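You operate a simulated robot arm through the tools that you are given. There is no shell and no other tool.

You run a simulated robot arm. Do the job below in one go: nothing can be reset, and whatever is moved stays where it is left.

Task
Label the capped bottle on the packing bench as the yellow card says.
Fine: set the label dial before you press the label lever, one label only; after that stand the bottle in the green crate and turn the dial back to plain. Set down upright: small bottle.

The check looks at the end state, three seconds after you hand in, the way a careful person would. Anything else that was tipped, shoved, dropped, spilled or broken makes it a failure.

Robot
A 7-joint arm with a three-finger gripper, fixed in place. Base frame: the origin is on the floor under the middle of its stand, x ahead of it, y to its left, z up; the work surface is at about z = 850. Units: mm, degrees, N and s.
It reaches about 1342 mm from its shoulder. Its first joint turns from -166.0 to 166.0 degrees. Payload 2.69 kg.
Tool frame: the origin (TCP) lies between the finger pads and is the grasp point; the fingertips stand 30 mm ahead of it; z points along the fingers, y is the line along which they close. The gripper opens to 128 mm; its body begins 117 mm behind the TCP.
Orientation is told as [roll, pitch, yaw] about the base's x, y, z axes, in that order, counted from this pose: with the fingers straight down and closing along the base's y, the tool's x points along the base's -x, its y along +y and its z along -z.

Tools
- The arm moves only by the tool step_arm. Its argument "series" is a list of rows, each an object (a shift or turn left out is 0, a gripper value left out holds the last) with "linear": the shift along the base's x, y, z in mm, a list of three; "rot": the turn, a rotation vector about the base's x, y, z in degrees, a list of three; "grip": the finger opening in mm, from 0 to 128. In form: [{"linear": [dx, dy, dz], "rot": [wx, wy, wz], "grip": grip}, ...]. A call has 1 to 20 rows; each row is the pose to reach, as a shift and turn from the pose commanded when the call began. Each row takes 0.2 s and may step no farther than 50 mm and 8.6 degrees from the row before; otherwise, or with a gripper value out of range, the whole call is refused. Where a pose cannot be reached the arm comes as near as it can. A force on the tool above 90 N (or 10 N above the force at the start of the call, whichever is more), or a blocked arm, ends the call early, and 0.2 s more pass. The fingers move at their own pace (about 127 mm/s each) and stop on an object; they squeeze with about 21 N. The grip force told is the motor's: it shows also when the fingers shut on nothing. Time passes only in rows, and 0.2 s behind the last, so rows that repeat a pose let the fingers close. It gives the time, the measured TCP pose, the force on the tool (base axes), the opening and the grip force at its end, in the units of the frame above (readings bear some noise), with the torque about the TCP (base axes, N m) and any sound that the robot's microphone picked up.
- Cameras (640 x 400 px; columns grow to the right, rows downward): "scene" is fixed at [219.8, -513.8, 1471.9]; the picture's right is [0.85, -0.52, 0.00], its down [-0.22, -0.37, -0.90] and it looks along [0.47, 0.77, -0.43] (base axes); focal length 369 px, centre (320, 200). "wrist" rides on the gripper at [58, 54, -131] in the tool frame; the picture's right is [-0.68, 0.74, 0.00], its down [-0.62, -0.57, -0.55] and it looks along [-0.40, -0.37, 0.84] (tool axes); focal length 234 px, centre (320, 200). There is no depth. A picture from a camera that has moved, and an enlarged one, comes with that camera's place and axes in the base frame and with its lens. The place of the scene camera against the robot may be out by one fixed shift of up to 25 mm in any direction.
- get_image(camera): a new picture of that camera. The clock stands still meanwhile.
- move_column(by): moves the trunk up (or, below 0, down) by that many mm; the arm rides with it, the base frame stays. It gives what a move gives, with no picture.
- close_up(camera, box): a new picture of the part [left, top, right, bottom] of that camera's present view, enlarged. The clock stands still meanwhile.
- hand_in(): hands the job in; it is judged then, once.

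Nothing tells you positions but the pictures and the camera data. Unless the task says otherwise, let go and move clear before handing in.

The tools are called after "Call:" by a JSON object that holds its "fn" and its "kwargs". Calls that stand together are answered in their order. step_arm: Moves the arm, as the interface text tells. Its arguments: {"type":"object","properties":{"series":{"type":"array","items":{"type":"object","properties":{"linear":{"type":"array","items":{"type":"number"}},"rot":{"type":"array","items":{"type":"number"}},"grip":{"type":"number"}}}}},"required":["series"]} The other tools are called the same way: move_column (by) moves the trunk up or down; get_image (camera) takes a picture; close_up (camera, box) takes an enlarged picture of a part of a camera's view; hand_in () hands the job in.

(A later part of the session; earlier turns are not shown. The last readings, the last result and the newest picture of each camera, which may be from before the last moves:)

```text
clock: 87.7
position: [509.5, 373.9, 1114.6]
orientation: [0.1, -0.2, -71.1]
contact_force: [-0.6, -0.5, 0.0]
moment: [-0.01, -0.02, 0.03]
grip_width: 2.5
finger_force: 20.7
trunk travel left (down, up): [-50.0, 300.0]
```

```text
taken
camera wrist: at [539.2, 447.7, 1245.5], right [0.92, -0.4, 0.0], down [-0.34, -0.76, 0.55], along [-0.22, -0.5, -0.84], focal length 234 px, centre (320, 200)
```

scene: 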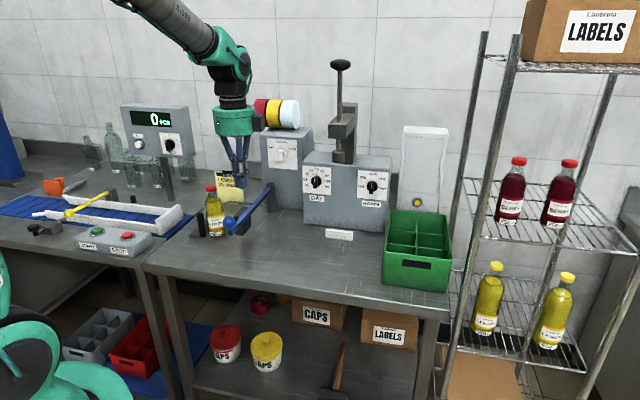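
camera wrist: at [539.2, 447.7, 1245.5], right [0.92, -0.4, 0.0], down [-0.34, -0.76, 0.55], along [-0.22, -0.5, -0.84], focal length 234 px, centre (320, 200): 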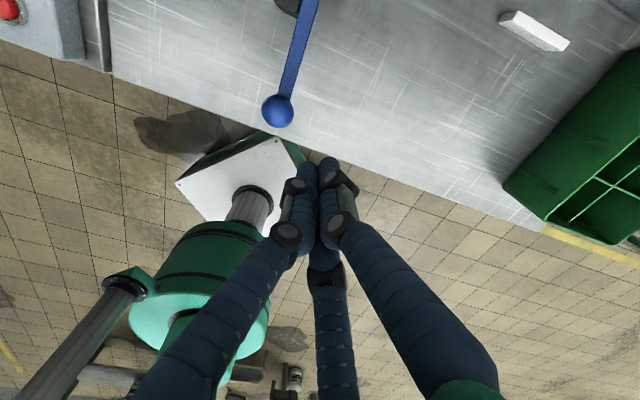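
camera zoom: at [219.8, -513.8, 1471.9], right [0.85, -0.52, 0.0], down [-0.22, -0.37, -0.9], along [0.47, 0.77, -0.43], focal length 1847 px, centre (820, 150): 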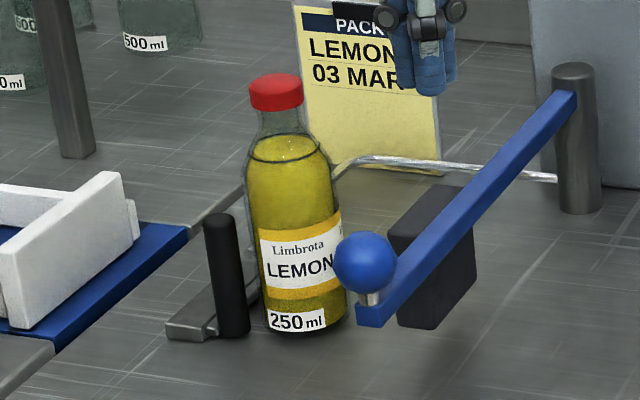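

The bottle now carries one Limbrota LEMON label, and the lever is back at rest. Next I'll return over the bottle to pick it up by the cap.

Call:
{"fn": "step_arm", "kwargs": {"series": [{"linear": [-3.8, 21, 0]}, {"linear": [-7.5, 42, 0]}, {"linear": [-11.3, 63, 0]}, {"linear": [-15, 84.5, 0], "grip": 15}, {"linear": [-18.8, 105.7, 0], "grip": 30}, {"linear": [-22.5, 126.8, 0], "grip": 45}, {"linear": [-26.3, 148, 0], "grip": 60}, {"linear": [-30, 169, 0], "grip": 75}, {"linear": [-33.8, 190, 0], "grip": 75}, {"linear": [-37.5, 211.4, 0], "grip": 75}, {"linear": [-37.5, 211.4, 0], "grip": 75}]}}

Call:
{"fn": "get_image", "kwargs": {"camera": "wrist"}}

Call:
{"fn": "close_up", "kwargs": {"camera": "wrist", "box": [240, 60, 400, 220]}}

```text
clock: 90.1
position: [474.3, 588.4, 1115.7]
orientation: [0.1, -0.2, -71.1]
contact_force: [-0.4, 0.9, -0.5]
moment: [-0.07, 0.01, -0.03]
grip_width: 75.0
finger_force: 0.1
trunk travel left (down, up): [-50.0, 300.0]
```

```text
taken
camera wrist: at [504.6, 661.1, 1245.5], right [0.92, -0.4, 0.0], down [-0.34, -0.76, 0.55], along [-0.22, -0.51, -0.84], focal length 234 px, centre (320, 200)
```

wrist: 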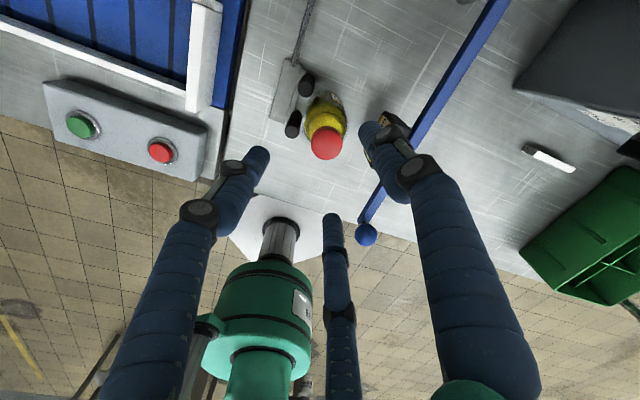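

```text
2.50 times, centred on (320, 140) of wrist
camera zoom: at [504.6, 661.1, 1245.5], right [0.92, -0.4, 0.0], down [-0.34, -0.76, 0.55], along [-0.22, -0.51, -0.84], focal length 585 px, centre (320, 350)
```

zoom: 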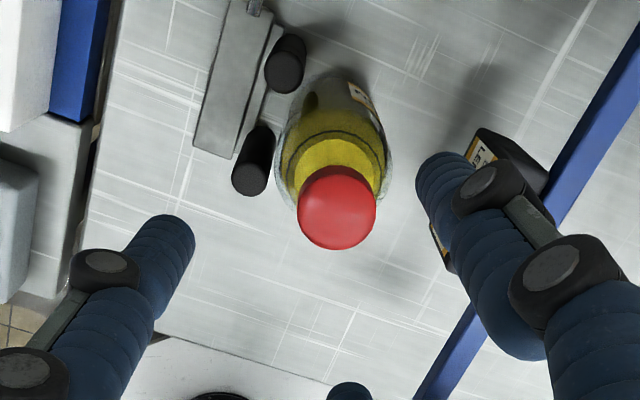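

The cap is about 7 mm to the right of centre. I'll correct and descend on it as before.

Call:
{"fn": "step_arm", "kwargs": {"series": [{"linear": [2.8, -2, -10]}, {"linear": [5.5, -4, -25]}, {"linear": [5.5, -4, -40]}, {"linear": [5.5, -4, -55]}, {"linear": [5.5, -4, -55]}]}}

Call:
{"fn": "close_up", "kwargs": {"camera": "wrist", "box": [240, 60, 400, 220]}}

```text
clock: 91.3
position: [478.2, 582.1, 1061.0]
orientation: [0.2, -0.2, -71.1]
contact_force: [0.4, -0.1, 0.1]
moment: [0.0, 0.02, -0.01]
grip_width: 75.0
finger_force: 0.0
trunk travel left (down, up): [-50.0, 300.0]
```

```text
2.50 times, centred on (320, 140) of wrist
camera zoom: at [509.6, 655.8, 1190.7], right [0.92, -0.4, 0.0], down [-0.34, -0.76, 0.55], along [-0.22, -0.51, -0.84], focal length 585 px, centre (320, 350)
```

zoom: 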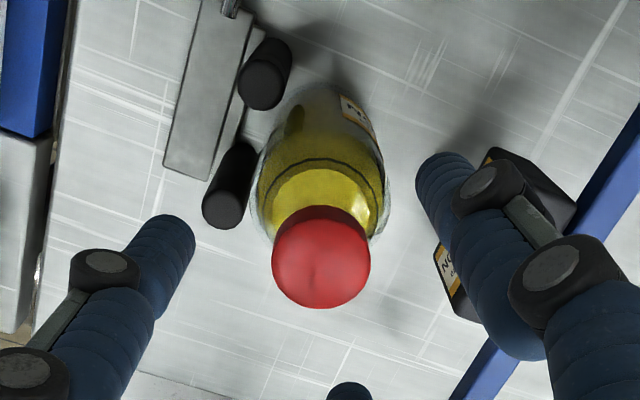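

Aligned. Descending to the cap and closing.

Call:
{"fn": "step_arm", "kwargs": {"series": [{"linear": [0, 0, -15]}, {"linear": [0, 0, -30]}, {"linear": [0, 0, -40]}, {"linear": [0, 0, -46]}, {"linear": [0, 0, -46], "grip": 60}, {"linear": [0, 0, -46], "grip": 48}, {"linear": [0, 0, -46], "grip": 40}, {"linear": [0, 0, -46], "grip": 34}, {"linear": [0, 0, -46], "grip": 28}, {"linear": [0, 0, -46], "grip": 20}, {"linear": [0, 0, -46], "grip": 15}, {"linear": [0, 0, -46], "grip": 15}]}}

Call:
{"fn": "close_up", "kwargs": {"camera": "wrist", "box": [240, 100, 400, 260]}}

Call:
{"fn": "close_up", "kwargs": {"camera": "scene", "box": [170, 150, 270, 260]}}

```text
clock: 93.9
position: [478.9, 582.8, 1016.0]
orientation: [0.2, -0.2, -71.2]
contact_force: [1.4, -2.3, 8.2]
moment: [0.06, -0.14, -0.02]
grip_width: 33.5
finger_force: 21.6
trunk travel left (down, up): [-50.0, 300.0]
```

```text
2.50 times, centred on (320, 180) of wrist
camera zoom: at [509.3, 655.1, 1145.3], right [0.92, -0.4, 0.0], down [-0.34, -0.76, 0.55], along [-0.22, -0.5, -0.84], focal length 585 px, centre (320, 250)
```

zoom: 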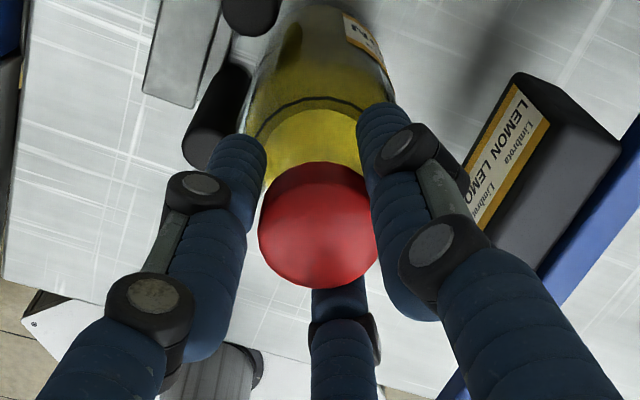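

```text
3.64 times, centred on (220, 205) of scene
camera zoom: at [219.8, -513.8, 1471.9], right [0.85, -0.52, 0.0], down [-0.22, -0.37, -0.9], along [0.47, 0.77, -0.43], focal length 1343 px, centre (684, 182)
```

zoom: 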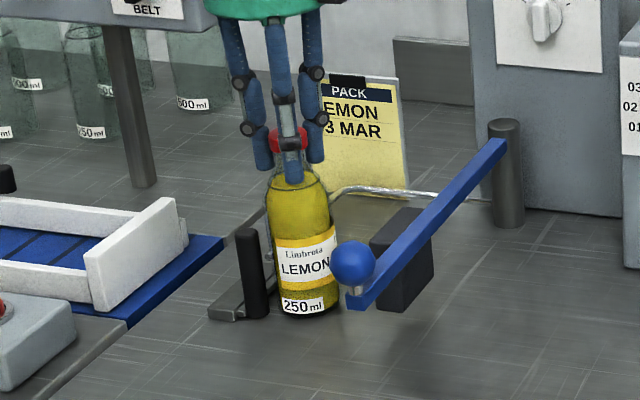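

Gripped. Lifting 45 mm and checking the hold.

Call:
{"fn": "step_arm", "kwargs": {"series": [{"linear": [0.5, -0.5, 4]}, {"linear": [1, -1, 10]}, {"linear": [2, -2, 20]}, {"linear": [3, -3, 32]}, {"linear": [5, -5, 45]}, {"linear": [5, -5, 45]}]}}

Call:
{"fn": "close_up", "kwargs": {"camera": "wrist", "box": [240, 100, 400, 260]}}

Call:
{"fn": "close_up", "kwargs": {"camera": "scene", "box": [170, 150, 270, 260]}}

```text
clock: 95.3
position: [483.5, 576.9, 1059.4]
orientation: [0.1, -0.2, -71.2]
contact_force: [0.6, -0.2, -4.1]
moment: [0.01, -0.04, 0.01]
grip_width: 27.7
finger_force: 21.2
trunk travel left (down, up): [-50.0, 300.0]
```

```text
2.50 times, centred on (320, 180) of wrist
camera zoom: at [514.0, 649.7, 1190.0], right [0.92, -0.4, 0.0], down [-0.34, -0.76, 0.55], along [-0.22, -0.51, -0.83], focal length 585 px, centre (320, 250)
```

zoom: 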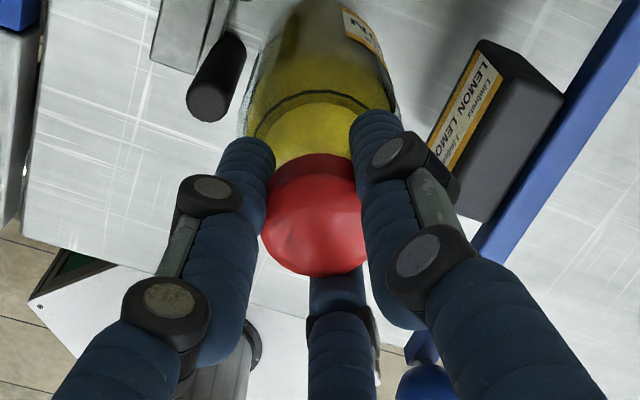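

```text
3.64 times, centred on (220, 205) of scene
camera zoom: at [219.8, -513.8, 1471.9], right [0.85, -0.52, 0.0], down [-0.22, -0.37, -0.9], along [0.47, 0.77, -0.43], focal length 1343 px, centre (684, 182)
```

zoom: 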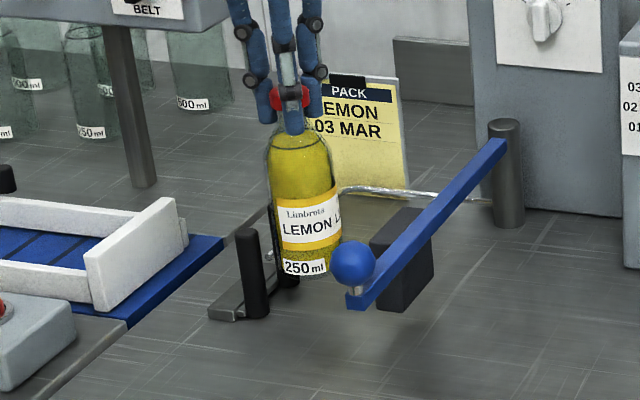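

The hold is firm and vertical. I'll retrace the low path around the front of the lever ball.

Call:
{"fn": "step_arm", "kwargs": {"series": [{"linear": [-10.6, -16.3, 0]}, {"linear": [-21.2, -32.5, 0]}, {"linear": [-34.6, -46.0, 0]}, {"linear": [-48.1, -59.4, 0]}, {"linear": [-61.5, -72.8, 0]}, {"linear": [-75.0, -86.3, 0]}, {"linear": [-88.4, -99.7, 0]}, {"linear": [-100.4, -114.6, 0]}, {"linear": [-108.9, -131.5, 0]}, {"linear": [-113.1, -149.9, 0]}, {"linear": [-111.0, -167.6, 0]}, {"linear": [-102.5, -184.6, 0]}, {"linear": [-90.5, -199.4, 0]}, {"linear": [-77.1, -212.8, 0]}, {"linear": [-63.6, -226.3, 0]}, {"linear": [-49.5, -240.4, 0]}, {"linear": [-35.4, -254.6, 0]}, {"linear": [-24.7, -265.2, 0]}, {"linear": [-24.7, -265.2, 0]}]}}

Call:
{"fn": "get_image", "kwargs": {"camera": "scene"}}

Call:
{"fn": "get_image", "kwargs": {"camera": "wrist"}}

```text
clock: 99.3
position: [459.5, 312.1, 1059.1]
orientation: [0.0, -0.1, -71.1]
contact_force: [-0.9, -1.2, -5.5]
moment: [-0.02, -0.01, -0.03]
grip_width: 27.6
finger_force: 21.6
trunk travel left (down, up): [-50.0, 300.0]
```

```text
taken
```

scene: 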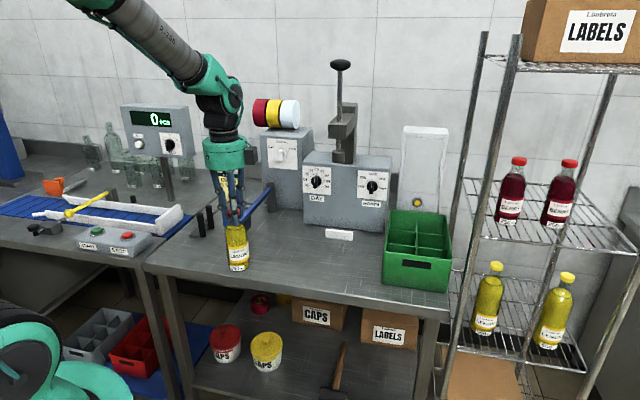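

```text
taken
camera wrist: at [490.2, 385.4, 1189.1], right [0.92, -0.4, 0.0], down [-0.34, -0.76, 0.55], along [-0.22, -0.5, -0.84], focal length 234 px, centre (320, 200)
```

wrist: 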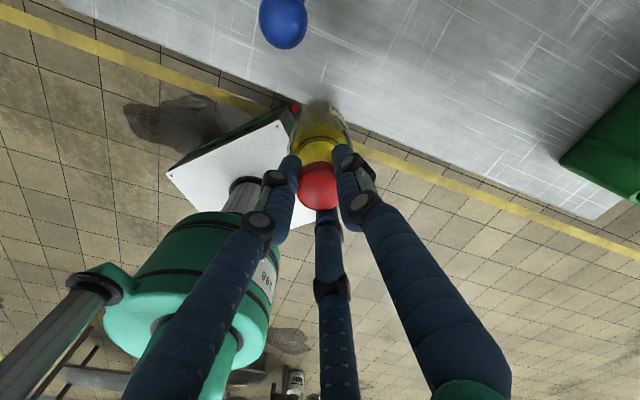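

Now on to the right-hand side, rising gradually so the bottle will clear the crate rim.

Call:
{"fn": "step_arm", "kwargs": {"series": [{"linear": [17.0, -8.5, 0]}, {"linear": [36.8, -14.1, 4]}, {"linear": [58.0, -18.4, 8]}, {"linear": [79.2, -22.6, 14]}, {"linear": [100.4, -26.9, 20]}, {"linear": [120.2, -32.5, 28]}, {"linear": [138.6, -39.6, 36]}, {"linear": [156.3, -47.4, 45]}, {"linear": [173.2, -55.9, 54]}, {"linear": [189.5, -65.1, 63]}, {"linear": [205.1, -75.0, 72]}, {"linear": [219.9, -85.6, 81]}, {"linear": [234.1, -96.9, 90]}, {"linear": [247.5, -108.9, 98]}, {"linear": [260.2, -121.6, 106]}, {"linear": [274.4, -135.8, 110]}, {"linear": [288.5, -149.9, 112]}, {"linear": [288.5, -149.9, 112]}]}}

Call:
{"fn": "get_image", "kwargs": {"camera": "scene"}}

Call:
{"fn": "get_image", "kwargs": {"camera": "wrist"}}

```text
clock: 103.1
position: [749.1, 160.8, 1172.3]
orientation: [0.1, -0.2, -71.1]
contact_force: [-0.2, -0.1, -5.7]
moment: [-0.01, 0.03, -0.03]
grip_width: 27.8
finger_force: 21.3
trunk travel left (down, up): [-50.0, 300.0]
```

```text
taken
```

scene: 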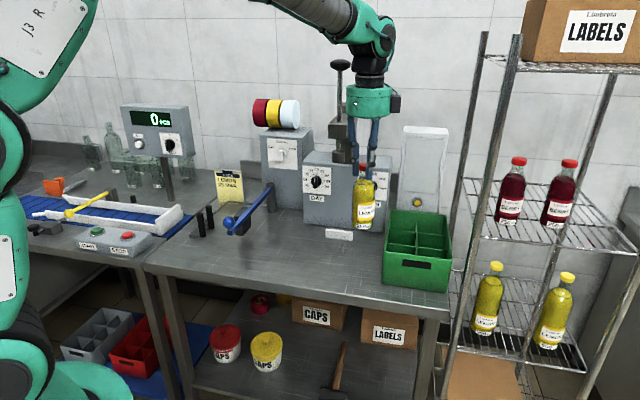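

```text
taken
camera wrist: at [779.0, 234.6, 1302.3], right [0.92, -0.4, 0.0], down [-0.34, -0.76, 0.55], along [-0.22, -0.5, -0.84], focal length 234 px, centre (320, 200)
```

wrist: 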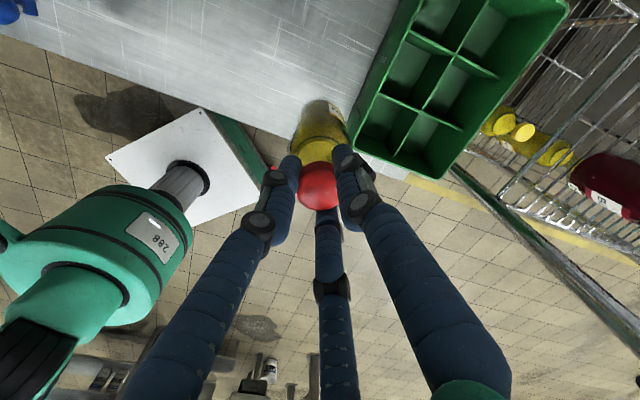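

The crate is in view from above now. I'll enlarge it to locate the compartments.

Call:
{"fn": "close_up", "kwargs": {"camera": "wrist", "box": [330, 0, 590, 190]}}

Call:
{"fn": "close_up", "kwargs": {"camera": "scene", "box": [330, 140, 470, 300]}}

```text
2.11 times, centred on (460, 95) of wrist
camera zoom: at [779.0, 234.6, 1302.3], right [0.92, -0.4, 0.0], down [-0.34, -0.76, 0.55], along [-0.22, -0.5, -0.84], focal length 493 px, centre (25, 421)
```

zoom: 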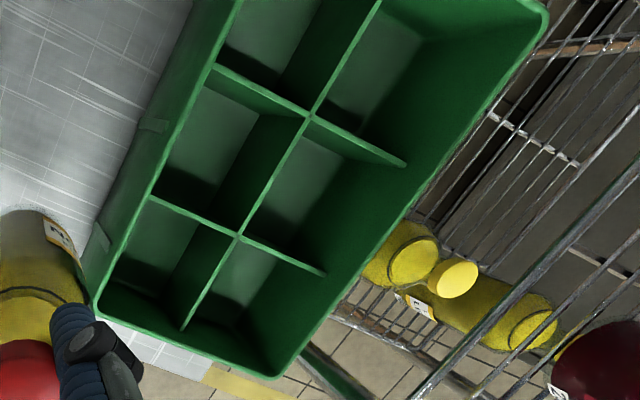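

```text
2.50 times, centred on (400, 220) of scene
camera zoom: at [219.8, -513.8, 1471.9], right [0.85, -0.52, 0.0], down [-0.22, -0.37, -0.9], along [0.47, 0.77, -0.43], focal length 924 px, centre (120, 150)
```

zoom: 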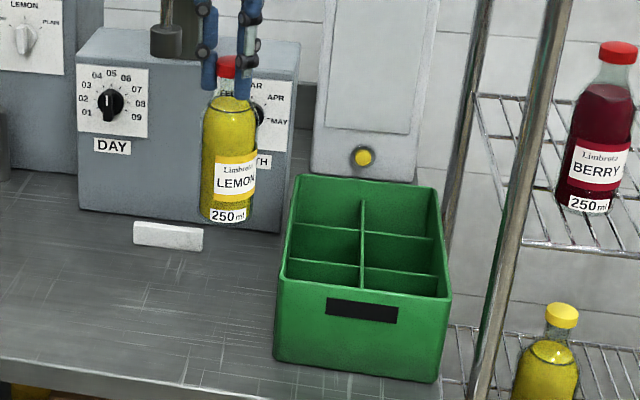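

Crate compartments located: the front-left one is centred at s≈519, p≈658 (x≈833, y≈99), with the rim at z≈955. I'll move the bottle above it at the present height.

Call:
{"fn": "step_arm", "kwargs": {"series": [{"linear": [14, -10.4, 0]}, {"linear": [28, -20.8, 0]}, {"linear": [42, -31.2, 0]}, {"linear": [56, -41.6, 0]}, {"linear": [70, -52, 0]}, {"linear": [83.4, -62.2, 0]}, {"linear": [83.4, -62.2, 0]}]}}

Call:
{"fn": "get_image", "kwargs": {"camera": "wrist"}}

Call:
{"fn": "close_up", "kwargs": {"camera": "wrist", "box": [230, 30, 430, 210]}}

Call:
{"fn": "close_up", "kwargs": {"camera": "scene", "box": [350, 120, 470, 300]}}

```text
clock: 104.7
position: [830.6, 98.1, 1170.5]
orientation: [0.2, -0.2, -71.1]
contact_force: [0.7, -0.1, -4.7]
moment: [-0.03, -0.02, 0.05]
grip_width: 27.6
finger_force: 21.2
trunk travel left (down, up): [-50.0, 300.0]
```

```text
taken
camera wrist: at [861.4, 171.9, 1301.2], right [0.92, -0.4, 0.0], down [-0.34, -0.76, 0.55], along [-0.22, -0.5, -0.84], focal length 234 px, centre (320, 200)
```

wrist: 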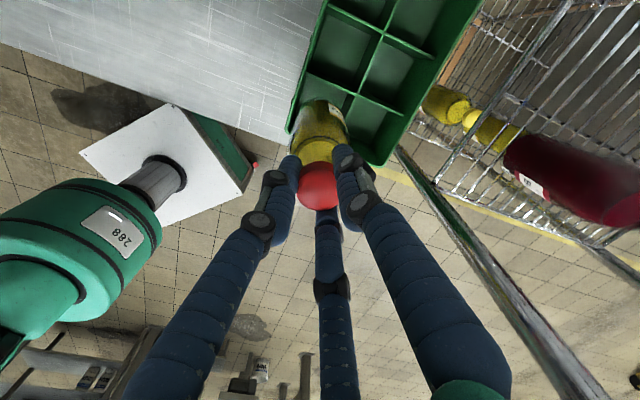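

```text
2.22 times, centred on (330, 120) of wrist
camera zoom: at [861.4, 171.9, 1301.2], right [0.92, -0.4, 0.0], down [-0.34, -0.76, 0.55], along [-0.22, -0.5, -0.84], focal length 520 px, centre (298, 378)
```

zoom: 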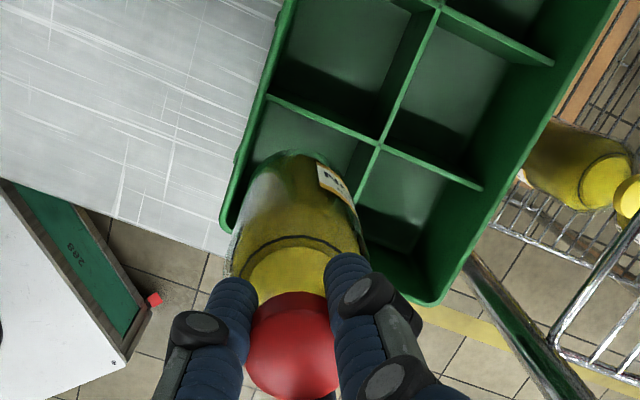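

```text
2.22 times, centred on (410, 210) of scene
camera zoom: at [219.8, -513.8, 1471.9], right [0.85, -0.52, 0.0], down [-0.22, -0.37, -0.9], along [0.47, 0.77, -0.43], focal length 821 px, centre (120, 178)
```

zoom: 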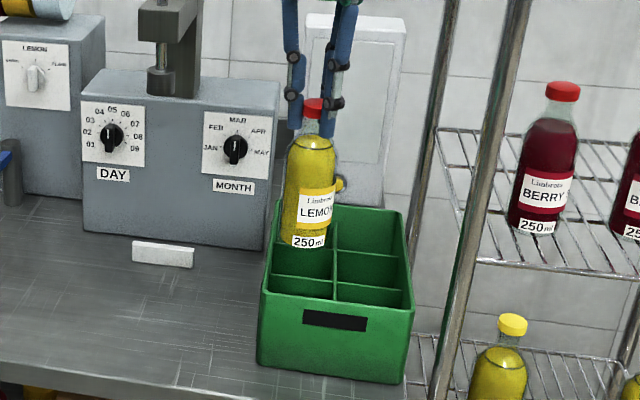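

The bottle is centred over the front-left compartment within about 2 mm and hangs straight. Lowering it in stages.

Call:
{"fn": "step_arm", "kwargs": {"series": [{"linear": [0, 0, -12]}, {"linear": [0, 0, -24]}, {"linear": [0, 0, -36]}, {"linear": [0, 0, -46]}, {"linear": [0, 0, -56]}, {"linear": [0, 0, -66]}, {"linear": [0, 0, -66]}]}}

Call:
{"fn": "close_up", "kwargs": {"camera": "wrist", "box": [230, 30, 430, 210]}}

Call:
{"fn": "close_up", "kwargs": {"camera": "scene", "box": [350, 150, 470, 300]}}

```text
clock: 106.3
position: [830.9, 100.1, 1104.5]
orientation: [0.2, -0.1, -71.1]
contact_force: [0.9, 0.4, -5.5]
moment: [-0.01, 0.01, 0.01]
grip_width: 27.7
finger_force: 20.9
trunk travel left (down, up): [-50.0, 300.0]
```

```text
2.22 times, centred on (330, 120) of wrist
camera zoom: at [861.2, 173.3, 1235.2], right [0.92, -0.4, 0.0], down [-0.34, -0.76, 0.55], along [-0.22, -0.5, -0.84], focal length 520 px, centre (298, 378)
```

zoom: 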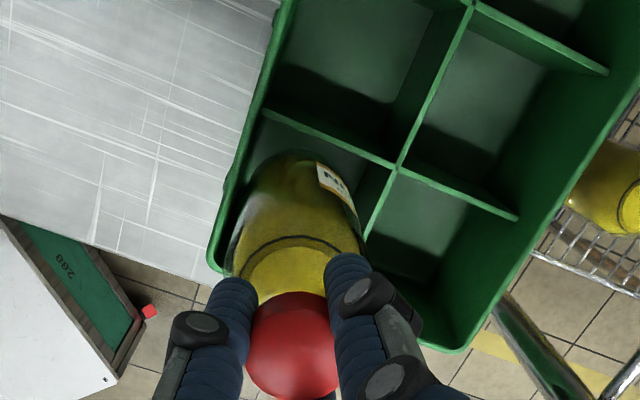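

```text
2.67 times, centred on (410, 225) of scene
camera zoom: at [219.8, -513.8, 1471.9], right [0.85, -0.52, 0.0], down [-0.22, -0.37, -0.9], along [0.47, 0.77, -0.43], focal length 985 px, centre (80, 133)
```

zoom: 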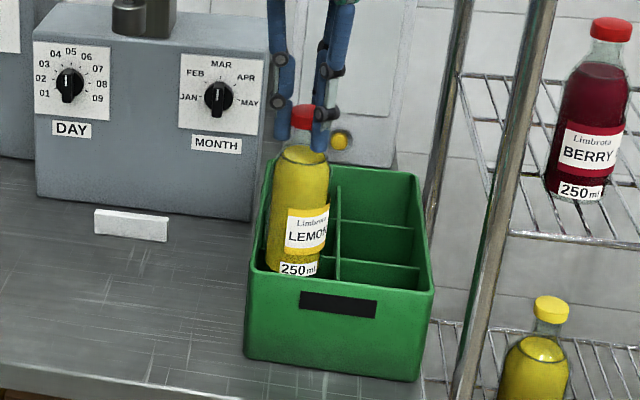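

It's entering the compartment with no side contact. Continuing down.

Call:
{"fn": "step_arm", "kwargs": {"series": [{"linear": [0, 0, -10]}, {"linear": [0, 0, -20]}, {"linear": [0, 0, -30]}, {"linear": [0, 0, -40]}, {"linear": [0, 0, -50]}, {"linear": [0, 0, -58]}, {"linear": [0, 0, -66]}, {"linear": [0, 0, -66]}]}}

Call:
{"fn": "close_up", "kwargs": {"camera": "wrist", "box": [230, 30, 430, 210]}}

Call:
{"fn": "close_up", "kwargs": {"camera": "scene", "box": [350, 150, 470, 300]}}

```text
clock: 108.1
position: [830.4, 100.2, 1037.8]
orientation: [0.1, -0.2, -71.0]
contact_force: [-0.4, -0.2, -4.6]
moment: [0.02, 0.03, 0.01]
grip_width: 27.6
finger_force: 21.3
trunk travel left (down, up): [-50.0, 300.0]
```

```text
2.22 times, centred on (330, 120) of wrist
camera zoom: at [861.9, 172.7, 1168.3], right [0.92, -0.4, 0.0], down [-0.34, -0.76, 0.55], along [-0.22, -0.5, -0.84], focal length 520 px, centre (298, 378)
```

zoom: 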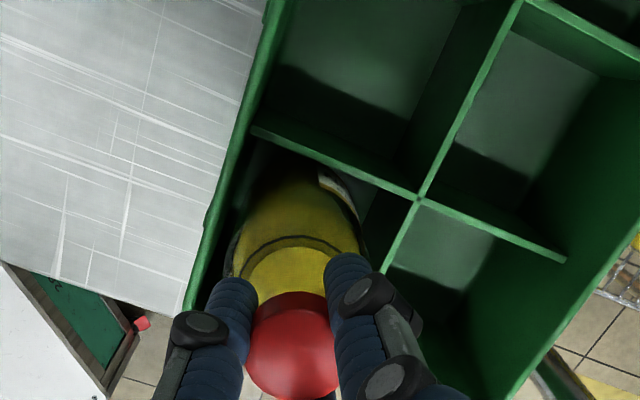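

```text
2.67 times, centred on (410, 225) of scene
camera zoom: at [219.8, -513.8, 1471.9], right [0.85, -0.52, 0.0], down [-0.22, -0.37, -0.9], along [0.47, 0.77, -0.43], focal length 985 px, centre (80, 133)
```

zoom: 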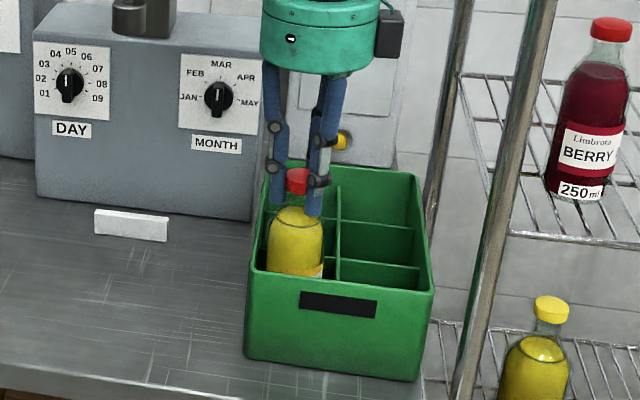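

Nearly down with no contact forces. Lowering the last bit until it stands on the crate floor.

Call:
{"fn": "step_arm", "kwargs": {"series": [{"linear": [0, 0, -4]}, {"linear": [0, 0, -8]}, {"linear": [0, 0, -8]}]}}

Call:
{"fn": "step_arm", "kwargs": {"series": [{"linear": [0, 0, -1.5]}, {"linear": [0, 0, -3]}, {"linear": [0, 0, -3]}]}}

```text
clock: 108.9
position: [830.5, 99.0, 1031.3]
orientation: [0.1, -0.2, -71.1]
contact_force: [-0.4, 0.1, -4.9]
moment: [-0.01, 0.0, 0.01]
grip_width: 27.7
finger_force: 21.6
trunk travel left (down, up): [-50.0, 300.0]
```

```text
clock: 109.7
position: [830.8, 99.5, 1028.2]
orientation: [0.1, -0.2, -71.1]
contact_force: [-0.1, 0.2, -4.5]
moment: [-0.01, -0.02, 0.02]
grip_width: 27.9
finger_force: 21.0
trunk travel left (down, up): [-50.0, 300.0]
```

Call:
{"fn": "step_arm", "kwargs": {"series": [{"linear": [0, 0, -1.5]}, {"linear": [0, 0, -3]}, {"linear": [0, 0, -3]}]}}

Call:
{"fn": "step_arm", "kwargs": {"series": [{"linear": [0, 0, -1]}, {"linear": [0, 0, -2]}, {"linear": [0, 0, -2]}]}}

```text
clock: 110.5
position: [830.2, 98.6, 1026.8]
orientation: [0.1, -0.1, -71.1]
contact_force: [-0.1, 0.8, -0.2]
moment: [0.09, 0.16, -0.04]
grip_width: 27.8
finger_force: 20.6
trunk travel left (down, up): [-50.0, 300.0]
```

```text
clock: 111.3
position: [832.0, 99.5, 1026.1]
orientation: [0.3, -0.3, -71.0]
contact_force: [0.3, 3.1, 20.0]
moment: [0.09, -0.03, -0.01]
grip_width: 27.5
finger_force: 20.9
trunk travel left (down, up): [-50.0, 300.0]
```

The bottle stands on the crate floor. Easing the pressure and opening the fingers.

Call:
{"fn": "step_arm", "kwargs": {"series": [{"linear": [0, 0, 1]}, {"linear": [0, 0, 1.8]}, {"linear": [0, 0, 1.8], "grip": 30}, {"linear": [0, 0, 1.8], "grip": 36}, {"linear": [0, 0, 1.8], "grip": 44}, {"linear": [0, 0, 1.8], "grip": 54}, {"linear": [0, 0, 1.8], "grip": 62}, {"linear": [0, 0, 1.8], "grip": 66}]}}

Call:
{"fn": "close_up", "kwargs": {"camera": "scene", "box": [350, 150, 470, 300]}}

Call:
{"fn": "get_image", "kwargs": {"camera": "wrist"}}

```text
clock: 113.1
position: [830.4, 99.0, 1024.5]
orientation: [0.1, -0.1, -71.1]
contact_force: [-0.4, 0.6, -0.5]
moment: [0.03, 0.0, -0.03]
grip_width: 65.9
finger_force: 0.1
trunk travel left (down, up): [-50.0, 300.0]
```

```text
2.67 times, centred on (410, 225) of scene
camera zoom: at [219.8, -513.8, 1471.9], right [0.85, -0.52, 0.0], down [-0.22, -0.37, -0.9], along [0.47, 0.77, -0.43], focal length 985 px, centre (80, 133)
```

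zoom: 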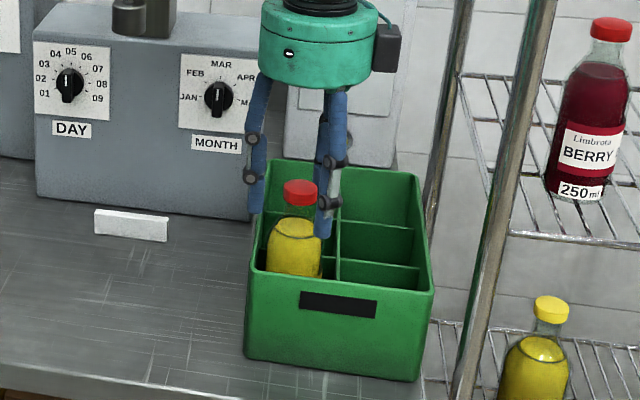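

```text
taken
camera wrist: at [861.0, 172.2, 1155.2], right [0.92, -0.4, 0.0], down [-0.34, -0.76, 0.55], along [-0.22, -0.5, -0.84], focal length 234 px, centre (320, 200)
```

wrist: 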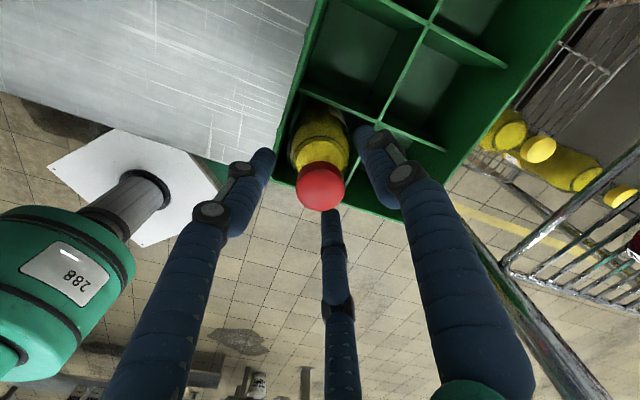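

The bottle stands upright in the crate's front-left compartment. I'll rise straight up clear of it, then check it once more.

Call:
{"fn": "step_arm", "kwargs": {"series": [{"linear": [0, 0, 12]}, {"linear": [0, 0, 26]}, {"linear": [0, 0, 42]}, {"linear": [0, 0, 60]}, {"linear": [0, 0, 80]}, {"linear": [0, 0, 105]}, {"linear": [0, 0, 130]}, {"linear": [0, 0, 130]}]}}

Call:
{"fn": "close_up", "kwargs": {"camera": "scene", "box": [350, 150, 470, 300]}}

Call:
{"fn": "get_image", "kwargs": {"camera": "wrist"}}

```text
clock: 114.9
position: [832.2, 100.7, 1154.8]
orientation: [0.1, -0.2, -71.1]
contact_force: [0.0, -0.8, 0.7]
moment: [-0.01, -0.02, 0.02]
grip_width: 66.0
finger_force: 0.1
trunk travel left (down, up): [-50.0, 300.0]
```

```text
2.67 times, centred on (410, 225) of scene
camera zoom: at [219.8, -513.8, 1471.9], right [0.85, -0.52, 0.0], down [-0.22, -0.37, -0.9], along [0.47, 0.77, -0.43], focal length 985 px, centre (80, 133)
```

zoom: 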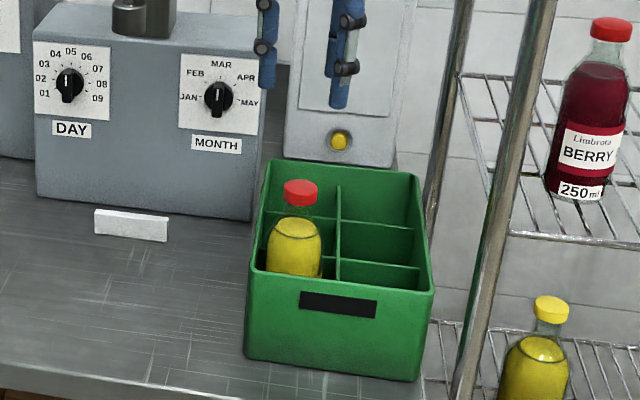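

```text
taken
camera wrist: at [862.4, 173.5, 1285.6], right [0.92, -0.4, 0.0], down [-0.34, -0.76, 0.55], along [-0.22, -0.5, -0.84], focal length 234 px, centre (320, 200)
```

wrist: 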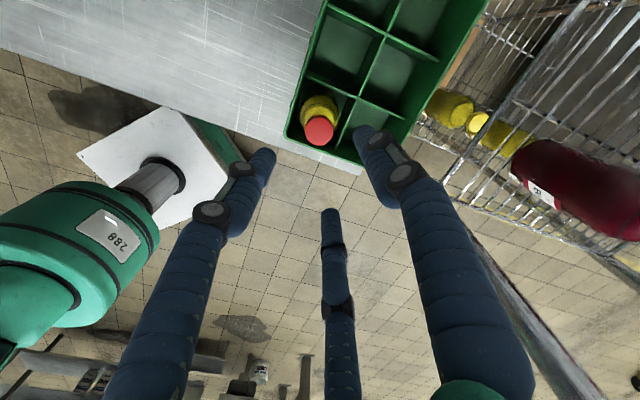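

The bottle is in place. What remains is turning the dial back to PLAIN. I'll travel back over open bench to the spot where the wrist reconfiguration worked before.

Call:
{"fn": "step_arm", "kwargs": {"series": [{"linear": [-20, 15, 0]}, {"linear": [-45, 34, 0]}, {"linear": [-72, 54, 0], "grip": 44}, {"linear": [-99, 74, 0]}, {"linear": [-126, 94.5, 0]}, {"linear": [-153, 115, 0]}, {"linear": [-180, 135, 0]}, {"linear": [-207, 155.5, 0]}, {"linear": [-234, 176, 0]}, {"linear": [-261, 196, 0]}, {"linear": [-285, 214, 0]}, {"linear": [-301, 226, 0]}, {"linear": [-301, 226, -20]}, {"linear": [-301, 226, -45]}, {"linear": [-301, 226, -75]}, {"linear": [-301, 226, -105]}, {"linear": [-301, 226, -105]}]}}

Call:
{"fn": "get_image", "kwargs": {"camera": "scene"}}

```text
clock: 118.5
position: [531.4, 325.3, 1049.1]
orientation: [0.1, -0.2, -71.0]
contact_force: [0.1, 0.9, 0.2]
moment: [-0.01, 0.04, -0.02]
grip_width: 44.1
finger_force: 0.1
trunk travel left (down, up): [-50.0, 300.0]
```

```text
taken
```

scene: 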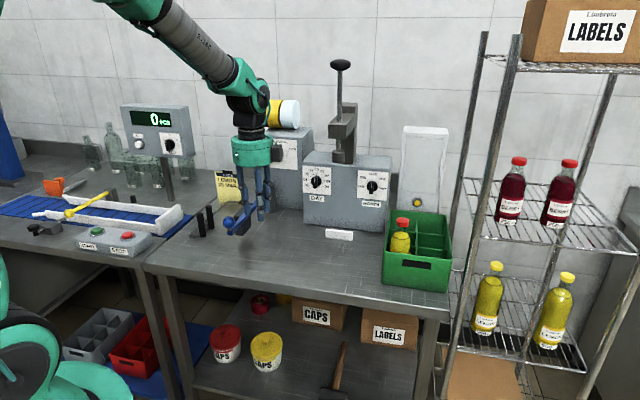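

Raising the trunk so the hand is high in free space for the wrist change.

Call:
{"fn": "move_column", "kwargs": {"by": 250}}

Call:
{"fn": "get_image", "kwargs": {"camera": "scene"}}

```text
clock: 121.0
position: [530.5, 325.5, 1299.6]
orientation: [0.1, -0.2, -71.2]
contact_force: [0.1, -0.4, 0.4]
moment: [0.01, -0.01, 0.02]
grip_width: 43.8
finger_force: 0.0
trunk travel left (down, up): [-300.0, 50.0]
```

```text
taken
```

scene: 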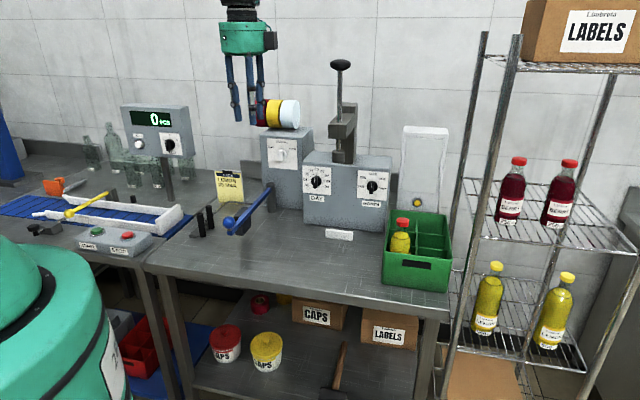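

Same pose as before. Now I'm reversing the wrist roll that worked: tilt to the right side first.

Call:
{"fn": "step_arm", "kwargs": {"series": [{"rot": [0.98, -6.87, 0]}, {"rot": [1.95, -13.73, 0]}, {"rot": [2.93, -20.6, 0]}, {"rot": [2.93, -20.6, 0]}]}}

Call:
{"fn": "step_arm", "kwargs": {"series": [{"rot": [-1.93, -2.46, 7.36]}, {"rot": [-3.86, -4.93, 14.72]}, {"rot": [-5.78, -7.39, 22.08]}, {"rot": [-7.71, -9.86, 29.44]}, {"rot": [-9.64, -12.32, 36.8]}, {"rot": [-9.64, -12.32, 36.8]}]}}

```text
clock: 122.0
position: [529.2, 324.7, 1299.5]
orientation: [20.6, -4.0, -71.9]
contact_force: [-0.4, -0.1, 0.8]
moment: [0.05, -0.04, 0.02]
grip_width: 44.2
finger_force: 0.1
trunk travel left (down, up): [-300.0, 50.0]
```

```text
clock: 123.4
position: [530.9, 326.2, 1300.4]
orientation: [24.9, -18.7, -35.7]
contact_force: [-0.4, 0.3, 0.0]
moment: [0.04, -0.01, 0.02]
grip_width: 43.9
finger_force: 0.0
trunk travel left (down, up): [-300.0, 50.0]
```

Clean so far. Continuing the roll back in two more 40° steps.

Call:
{"fn": "step_arm", "kwargs": {"series": [{"rot": [-1.93, -2.46, 7.36]}, {"rot": [-3.86, -4.93, 14.72]}, {"rot": [-5.78, -7.39, 22.08]}, {"rot": [-7.71, -9.86, 29.44]}, {"rot": [-9.64, -12.32, 36.8]}, {"rot": [-9.64, -12.32, 36.8]}]}}

Call:
{"fn": "step_arm", "kwargs": {"series": [{"rot": [-1.93, -2.46, 7.36]}, {"rot": [-3.86, -4.93, 14.72]}, {"rot": [-5.78, -7.39, 22.08]}, {"rot": [-7.71, -9.86, 29.44]}, {"rot": [-9.64, -12.32, 36.8]}, {"rot": [-9.64, -12.32, 36.8]}]}}

```text
clock: 124.8
position: [529.8, 324.4, 1299.1]
orientation: [18.4, -33.0, 4.2]
contact_force: [-0.4, -0.2, 0.9]
moment: [0.0, 0.0, -0.03]
grip_width: 44.0
finger_force: 0.0
trunk travel left (down, up): [-300.0, 50.0]
```

```text
clock: 126.2
position: [530.1, 325.1, 1300.8]
orientation: [1.0, -39.4, 51.6]
contact_force: [-0.2, 0.1, -0.7]
moment: [0.0, 0.0, 0.02]
grip_width: 44.0
finger_force: 0.1
trunk travel left (down, up): [-300.0, 50.0]
```

The wrist is back in the horizontal-capable configuration. I'll pitch up a further 25° here, well away from the limit, before rolling.

Call:
{"fn": "step_arm", "kwargs": {"series": [{"rot": [5.2, -4.1, 0]}, {"rot": [10.5, -8.3, 0]}, {"rot": [15.7, -12.4, 0]}, {"rot": [20.0, -15.8, 0]}, {"rot": [20.0, -15.8, 0]}]}}

```text
clock: 127.4
position: [529.8, 325.9, 1300.2]
orientation: [1.1, -64.8, 51.5]
contact_force: [-0.5, 0.0, 0.8]
moment: [0.0, -0.02, -0.02]
grip_width: 44.3
finger_force: 0.1
trunk travel left (down, up): [-300.0, 50.0]
```

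Good. Now rolling the hand about its own axis (purely the last joint), 40° first.

Call:
{"fn": "step_arm", "kwargs": {"series": [{"rot": [-4.5, -5.66, 3.41]}, {"rot": [-9.01, -11.33, 6.82]}, {"rot": [-13.51, -16.99, 10.22]}, {"rot": [-18.02, -22.66, 13.63]}, {"rot": [-22.52, -28.32, 17.04]}, {"rot": [-22.52, -28.32, 17.04]}]}}

```text
clock: 128.8
position: [530.0, 325.3, 1300.2]
orientation: [-52.8, -43.9, 114.6]
contact_force: [0.4, 0.5, -0.7]
moment: [0.0, 0.01, 0.03]
grip_width: 44.0
finger_force: 0.0
trunk travel left (down, up): [-300.0, 50.0]
```

Clean. Two more 40° roll steps.

Call:
{"fn": "step_arm", "kwargs": {"series": [{"rot": [-4.5, -5.66, 3.41]}, {"rot": [-9.01, -11.33, 6.82]}, {"rot": [-13.51, -16.99, 10.22]}, {"rot": [-18.02, -22.66, 13.63]}, {"rot": [-22.52, -28.32, 17.04]}, {"rot": [-22.52, -28.32, 17.04]}]}}

Call:
{"fn": "step_arm", "kwargs": {"series": [{"rot": [-4.5, -5.66, 3.41]}, {"rot": [-9.01, -11.33, 6.82]}, {"rot": [-13.51, -16.99, 10.22]}, {"rot": [-18.02, -22.66, 13.63]}, {"rot": [-22.52, -28.32, 17.04]}, {"rot": [-22.52, -28.32, 17.04]}]}}

```text
clock: 130.2
position: [512.7, 328.4, 1349.0]
orientation: [-61.0, -9.3, 136.4]
contact_force: [-0.2, -0.4, 0.2]
moment: [0.0, 0.02, 0.01]
grip_width: 44.4
finger_force: 0.1
out of reach, approached as far as the arm can: row 3, 4, 5, 6
trunk travel left (down, up): [-300.0, 50.0]
```

```text
clock: 131.6
position: [459.9, 364.2, 1395.1]
orientation: [-57.2, 26.6, 154.3]
contact_force: [-0.4, 1.2, -0.3]
moment: [0.02, 0.01, -0.05]
grip_width: 44.2
finger_force: 0.1
out of reach, approached as far as the arm can: row 1, 2, 3, 4, 5, 6
trunk travel left (down, up): [-300.0, 50.0]
```

The last joint hit its limit partway and the arm drifted upward in free space (safe). I'll command it back to the same spot with this new roll to see whether this posture is workable.

Call:
{"fn": "step_arm", "kwargs": {"series": [{"linear": [12, -6, -16]}, {"linear": [24, -13, -32]}, {"linear": [36, -19, -48]}, {"linear": [48, -26, -64]}, {"linear": [60, -32, -80]}, {"linear": [70, -38, -95]}, {"linear": [70, -38, -95]}]}}

Call:
{"fn": "get_image", "kwargs": {"camera": "scene"}}

```text
clock: 133.2
position: [459.5, 349.0, 1361.7]
orientation: [-54.9, 26.6, 153.5]
contact_force: [0.3, 0.0, -0.5]
moment: [0.01, -0.01, 0.0]
grip_width: 44.0
finger_force: 0.0
out of reach, approached as far as the arm can: row 1, 2, 3, 4, 5, 6, 7
trunk travel left (down, up): [-300.0, 50.0]
```

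```text
taken
```

scene: 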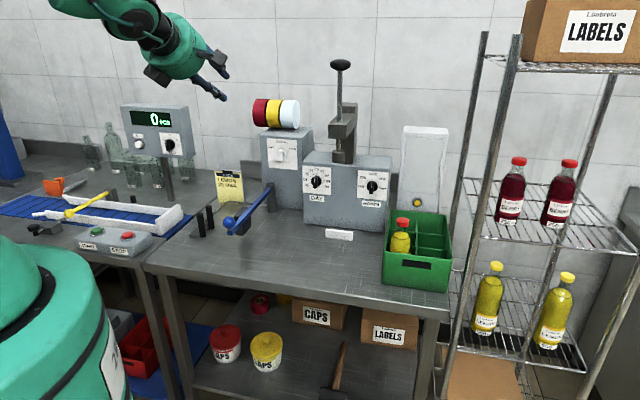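

Not workable at this roll. I'll roll back the other way to the range that was clean.

Call:
{"fn": "step_arm", "kwargs": {"series": [{"rot": [4.6, 5.4, -3.7]}, {"rot": [9.2, 10.8, -7.4]}, {"rot": [13.8, 16.2, -11.1]}, {"rot": [18.4, 21.6, -14.8]}, {"rot": [23, 27, -18.5]}, {"rot": [27.6, 32.4, -22.2]}, {"rot": [32.2, 37.8, -25.9]}, {"rot": [36.8, 43.2, -29.6]}, {"rot": [36.8, 43.2, -29.6]}]}}

```text
clock: 135.2
position: [458.4, 348.0, 1360.9]
orientation: [-55.6, -29.6, 121.9]
contact_force: [-0.1, 0.6, 0.1]
moment: [0.01, -0.01, 0.04]
grip_width: 44.2
finger_force: 0.0
out of reach, approached as far as the arm can: row 1
trunk travel left (down, up): [-300.0, 50.0]
```

That's clean again (roll ≈100°). Because the three fingers repeat every 120°, this roll is nearly a valid grip for the knob at LEMON, and turning 60° clockwise from it stays inside the good range. I'll pitch the hand to horizontal now.

Call:
{"fn": "step_arm", "kwargs": {"series": [{"rot": [5.7, -4.7, 0]}, {"rot": [11.4, -9.3, 0]}, {"rot": [17.1, -14.0, 0]}, {"rot": [22.7, -18.7, 0]}, {"rot": [22.7, -18.7, 0]}]}}

Call:
{"fn": "step_arm", "kwargs": {"series": [{"rot": [0, 0, -2.8]}, {"rot": [0, 0, -5.6]}, {"rot": [0, 0, -5.6]}]}}

Call:
{"fn": "get_image", "kwargs": {"camera": "scene"}}

```text
clock: 136.4
position: [459.3, 347.8, 1362.0]
orientation: [-67.7, -32.6, 128.1]
contact_force: [-0.1, -0.9, -0.3]
moment: [-0.01, 0.0, 0.0]
grip_width: 44.1
finger_force: 0.1
out of reach, approached as far as the arm can: row 2, 3, 4, 5
trunk travel left (down, up): [-300.0, 50.0]
```

```text
clock: 137.2
position: [473.7, 346.1, 1370.5]
orientation: [-66.5, -32.6, 122.3]
contact_force: [0.6, 1.1, 0.8]
moment: [0.01, 0.0, 0.03]
grip_width: 43.9
finger_force: 0.0
out of reach, approached as far as the arm can: row 1, 2, 3
trunk travel left (down, up): [-300.0, 50.0]
```

```text
taken
```

scene: 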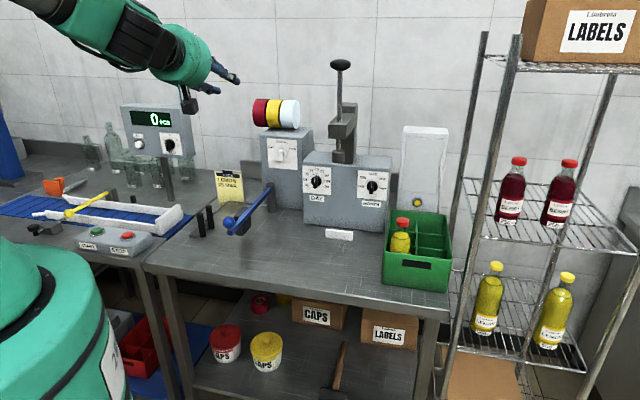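

Near this roll the pitch stalls at 71°. I'll roll back to about 45° where horizontal was reachable the first time, then pitch the rest of the way.

Call:
{"fn": "step_arm", "kwargs": {"series": [{"rot": [5.2, 5.3, -2.6]}, {"rot": [10.4, 10.6, -5.3]}, {"rot": [15.6, 15.9, -7.9]}, {"rot": [20.8, 21.1, -10.6]}, {"rot": [25.9, 26.4, -13.2]}, {"rot": [31.1, 31.7, -15.9]}, {"rot": [36.3, 37.0, -18.5]}, {"rot": [36.3, 37.0, -18.5]}]}}

Call:
{"fn": "step_arm", "kwargs": {"series": [{"rot": [4.7, -4.7, 0]}, {"rot": [9.3, -9.3, 0]}, {"rot": [13.9, -13.9, 0]}, {"rot": [13.9, -13.9, 0]}]}}

```text
clock: 139.0
position: [473.9, 347.2, 1369.5]
orientation: [-1.8, -70.6, 46.1]
contact_force: [0.9, 0.0, -0.5]
moment: [-0.04, -0.01, 0.02]
grip_width: 44.3
finger_force: 0.1
trunk travel left (down, up): [-300.0, 50.0]
```

```text
clock: 140.0
position: [474.1, 348.9, 1368.9]
orientation: [-114.3, -89.6, 158.8]
contact_force: [0.3, 0.2, -0.3]
moment: [0.02, 0.02, 0.03]
grip_width: 44.0
finger_force: 0.1
trunk travel left (down, up): [-300.0, 50.0]
```

Horizontal reached cleanly with the right heading. I'll lower the trunk back to its original height and move to the safe stand-off in front of the dial to test the roll range there.

Call:
{"fn": "move_column", "kwargs": {"by": -150}}

Call:
{"fn": "step_arm", "kwargs": {"series": [{"linear": [20, 16, -5]}, {"linear": [40, 32, -10]}, {"linear": [60, 48, -15]}, {"linear": [80, 64, -20]}, {"linear": [100, 80, -25]}, {"linear": [120, 95, -30]}, {"linear": [133, 104, -33]}, {"linear": [133, 104, -33]}]}}

Call:
{"fn": "get_image", "kwargs": {"camera": "scene"}}

```text
clock: 141.8
position: [474.3, 348.7, 1219.8]
orientation: [-112.7, -89.6, 157.2]
contact_force: [-0.7, 0.1, -0.6]
moment: [0.0, 0.0, 0.0]
grip_width: 43.9
finger_force: 0.1
trunk travel left (down, up): [-150.0, 200.0]
```

```text
clock: 143.6
position: [609.4, 446.9, 1188.4]
orientation: [-95.9, -89.6, 141.1]
contact_force: [0.0, 0.4, 1.1]
moment: [0.02, 0.0, -0.01]
grip_width: 43.9
finger_force: 0.1
out of reach, approached as far as the arm can: row 4, 5, 6, 7, 8
trunk travel left (down, up): [-150.0, 200.0]
```

```text
taken
```

scene: 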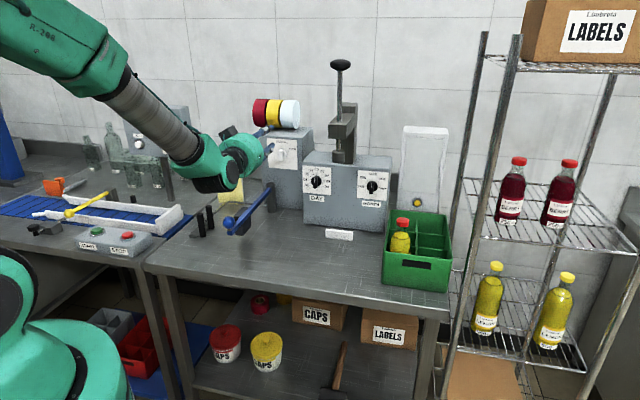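

This matches the pose from which the roll to the other branch succeeded the first time. I'll raise the trunk 100 mm for extra clearance and repeat that same 120° roll.

Call:
{"fn": "move_column", "kwargs": {"by": 100}}

Call:
{"fn": "step_arm", "kwargs": {"series": [{"rot": [-5.657, -5.657, 0]}, {"rot": [-11.314, -11.314, 0]}, {"rot": [-16.971, -16.971, 0]}, {"rot": [-22.627, -22.627, 0]}, {"rot": [-28.284, -28.284, 0]}, {"rot": [-33.941, -33.941, 0]}, {"rot": [-39.598, -39.598, 0]}, {"rot": [-45.255, -45.255, 0]}, {"rot": [-50.912, -50.912, 0]}, {"rot": [-56.569, -56.569, 0]}, {"rot": [-62.225, -62.225, 0]}, {"rot": [-67.882, -67.882, 0]}, {"rot": [-73.539, -73.539, 0]}, {"rot": [-79.196, -79.196, 0]}, {"rot": [-84.853, -84.853, 0]}, {"rot": [-84.853, -84.853, 0]}]}}

Call:
{"fn": "get_image", "kwargs": {"camera": "scene"}}

```text
clock: 144.9
position: [609.5, 447.6, 1286.3]
orientation: [-94.5, -89.5, 139.7]
contact_force: [-0.5, 1.2, -0.2]
moment: [0.02, 0.0, 0.04]
grip_width: 43.9
finger_force: 0.1
trunk travel left (down, up): [-250.0, 100.0]
```

```text
clock: 148.3
position: [607.9, 445.8, 1278.6]
orientation: [-89.7, 30.1, 135.0]
contact_force: [-0.9, 0.4, -5.0]
moment: [0.41, -0.46, -0.13]
grip_width: 44.0
finger_force: 0.0
out of reach, approached as far as the arm can: row 1, 2, 3, 4, 5, 6, 7, 8, 9, 10, 11, 12, 13
trunk travel left (down, up): [-250.0, 100.0]
```

```text
taken
```

scene: 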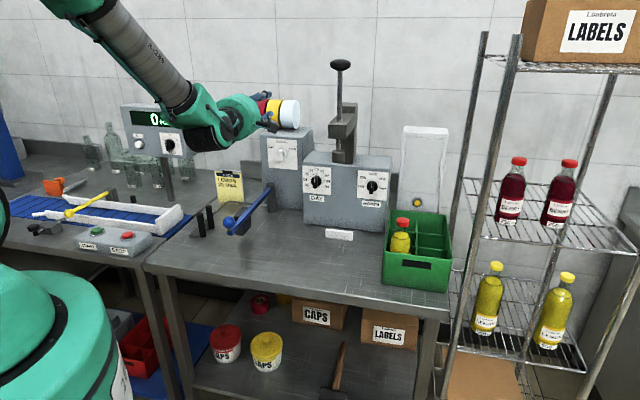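

It worked again: the hand is horizontal with the roll needed for the knob. Lowering the trunk back to where the dial approach was done before.

Call:
{"fn": "move_column", "kwargs": {"by": -100}}

Call:
{"fn": "step_arm", "kwargs": {"series": [{"rot": [-5.657, -5.657, 0]}, {"rot": [-11.314, -11.314, 0]}, {"rot": [-16.971, -16.971, 0]}, {"rot": [-22.627, -22.627, 0]}, {"rot": [-28.284, -28.284, 0]}, {"rot": [-33.941, -33.941, 0]}, {"rot": [-38, -38, 0]}, {"rot": [-38, -38, 0]}]}}

```text
clock: 149.7
position: [607.0, 444.9, 1184.3]
orientation: [-90.0, 30.5, 135.1]
contact_force: [0.3, 0.7, -0.3]
moment: [-0.01, 0.03, 0.01]
grip_width: 44.0
finger_force: 0.1
trunk travel left (down, up): [-150.0, 200.0]
```

```text
clock: 151.4
position: [607.0, 446.2, 1183.4]
orientation: [-89.1, 84.3, 135.8]
contact_force: [-1.5, -0.4, -0.2]
moment: [-0.02, 0.01, -0.02]
grip_width: 43.9
finger_force: 0.2
trunk travel left (down, up): [-150.0, 200.0]
```

Roll is now about 219°, matching the LEMON grip. Advancing along the same approach path as before to the high stand-off.

Call:
{"fn": "step_arm", "kwargs": {"series": [{"linear": [12.5, 19.3, -6]}, {"linear": [25, 38.6, -12]}, {"linear": [37.5, 58, -18]}, {"linear": [50, 77.3, -24]}, {"linear": [62.5, 96.6, -29]}, {"linear": [75, 116, -34]}, {"linear": [75, 116, -34]}]}}

Call:
{"fn": "get_image", "kwargs": {"camera": "wrist"}}

Call:
{"fn": "close_up", "kwargs": {"camera": "scene", "box": [120, 80, 320, 260]}}

```text
clock: 153.1
position: [682.1, 564.5, 1148.0]
orientation: [-88.7, 84.2, 136.1]
contact_force: [-0.7, 1.1, -0.8]
moment: [0.04, -0.04, 0.04]
grip_width: 44.1
finger_force: 0.0
trunk travel left (down, up): [-150.0, 200.0]
```

```text
taken
camera wrist: at [630.4, 428.9, 1201.8], right [0.47, -0.47, -0.75], down [-0.83, 0.05, -0.55], along [0.3, 0.88, -0.37], focal length 234 px, centre (320, 200)
```

wrist: 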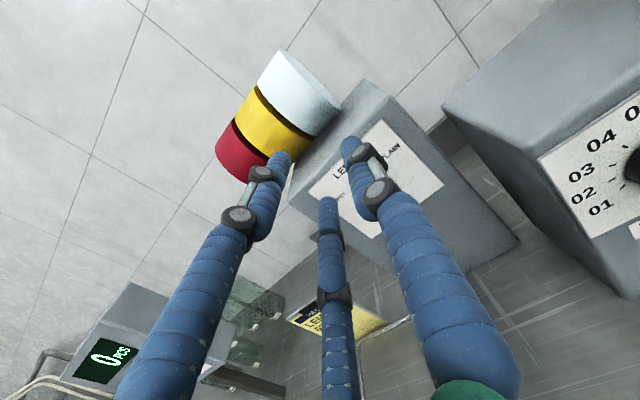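

```text
2.22 times, centred on (220, 170) of scene
camera zoom: at [219.8, -513.8, 1471.9], right [0.85, -0.52, 0.0], down [-0.22, -0.37, -0.9], along [0.47, 0.77, -0.43], focal length 821 px, centre (542, 267)
```

zoom: 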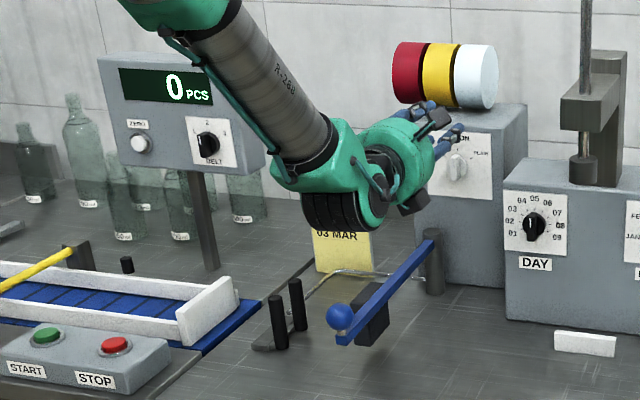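

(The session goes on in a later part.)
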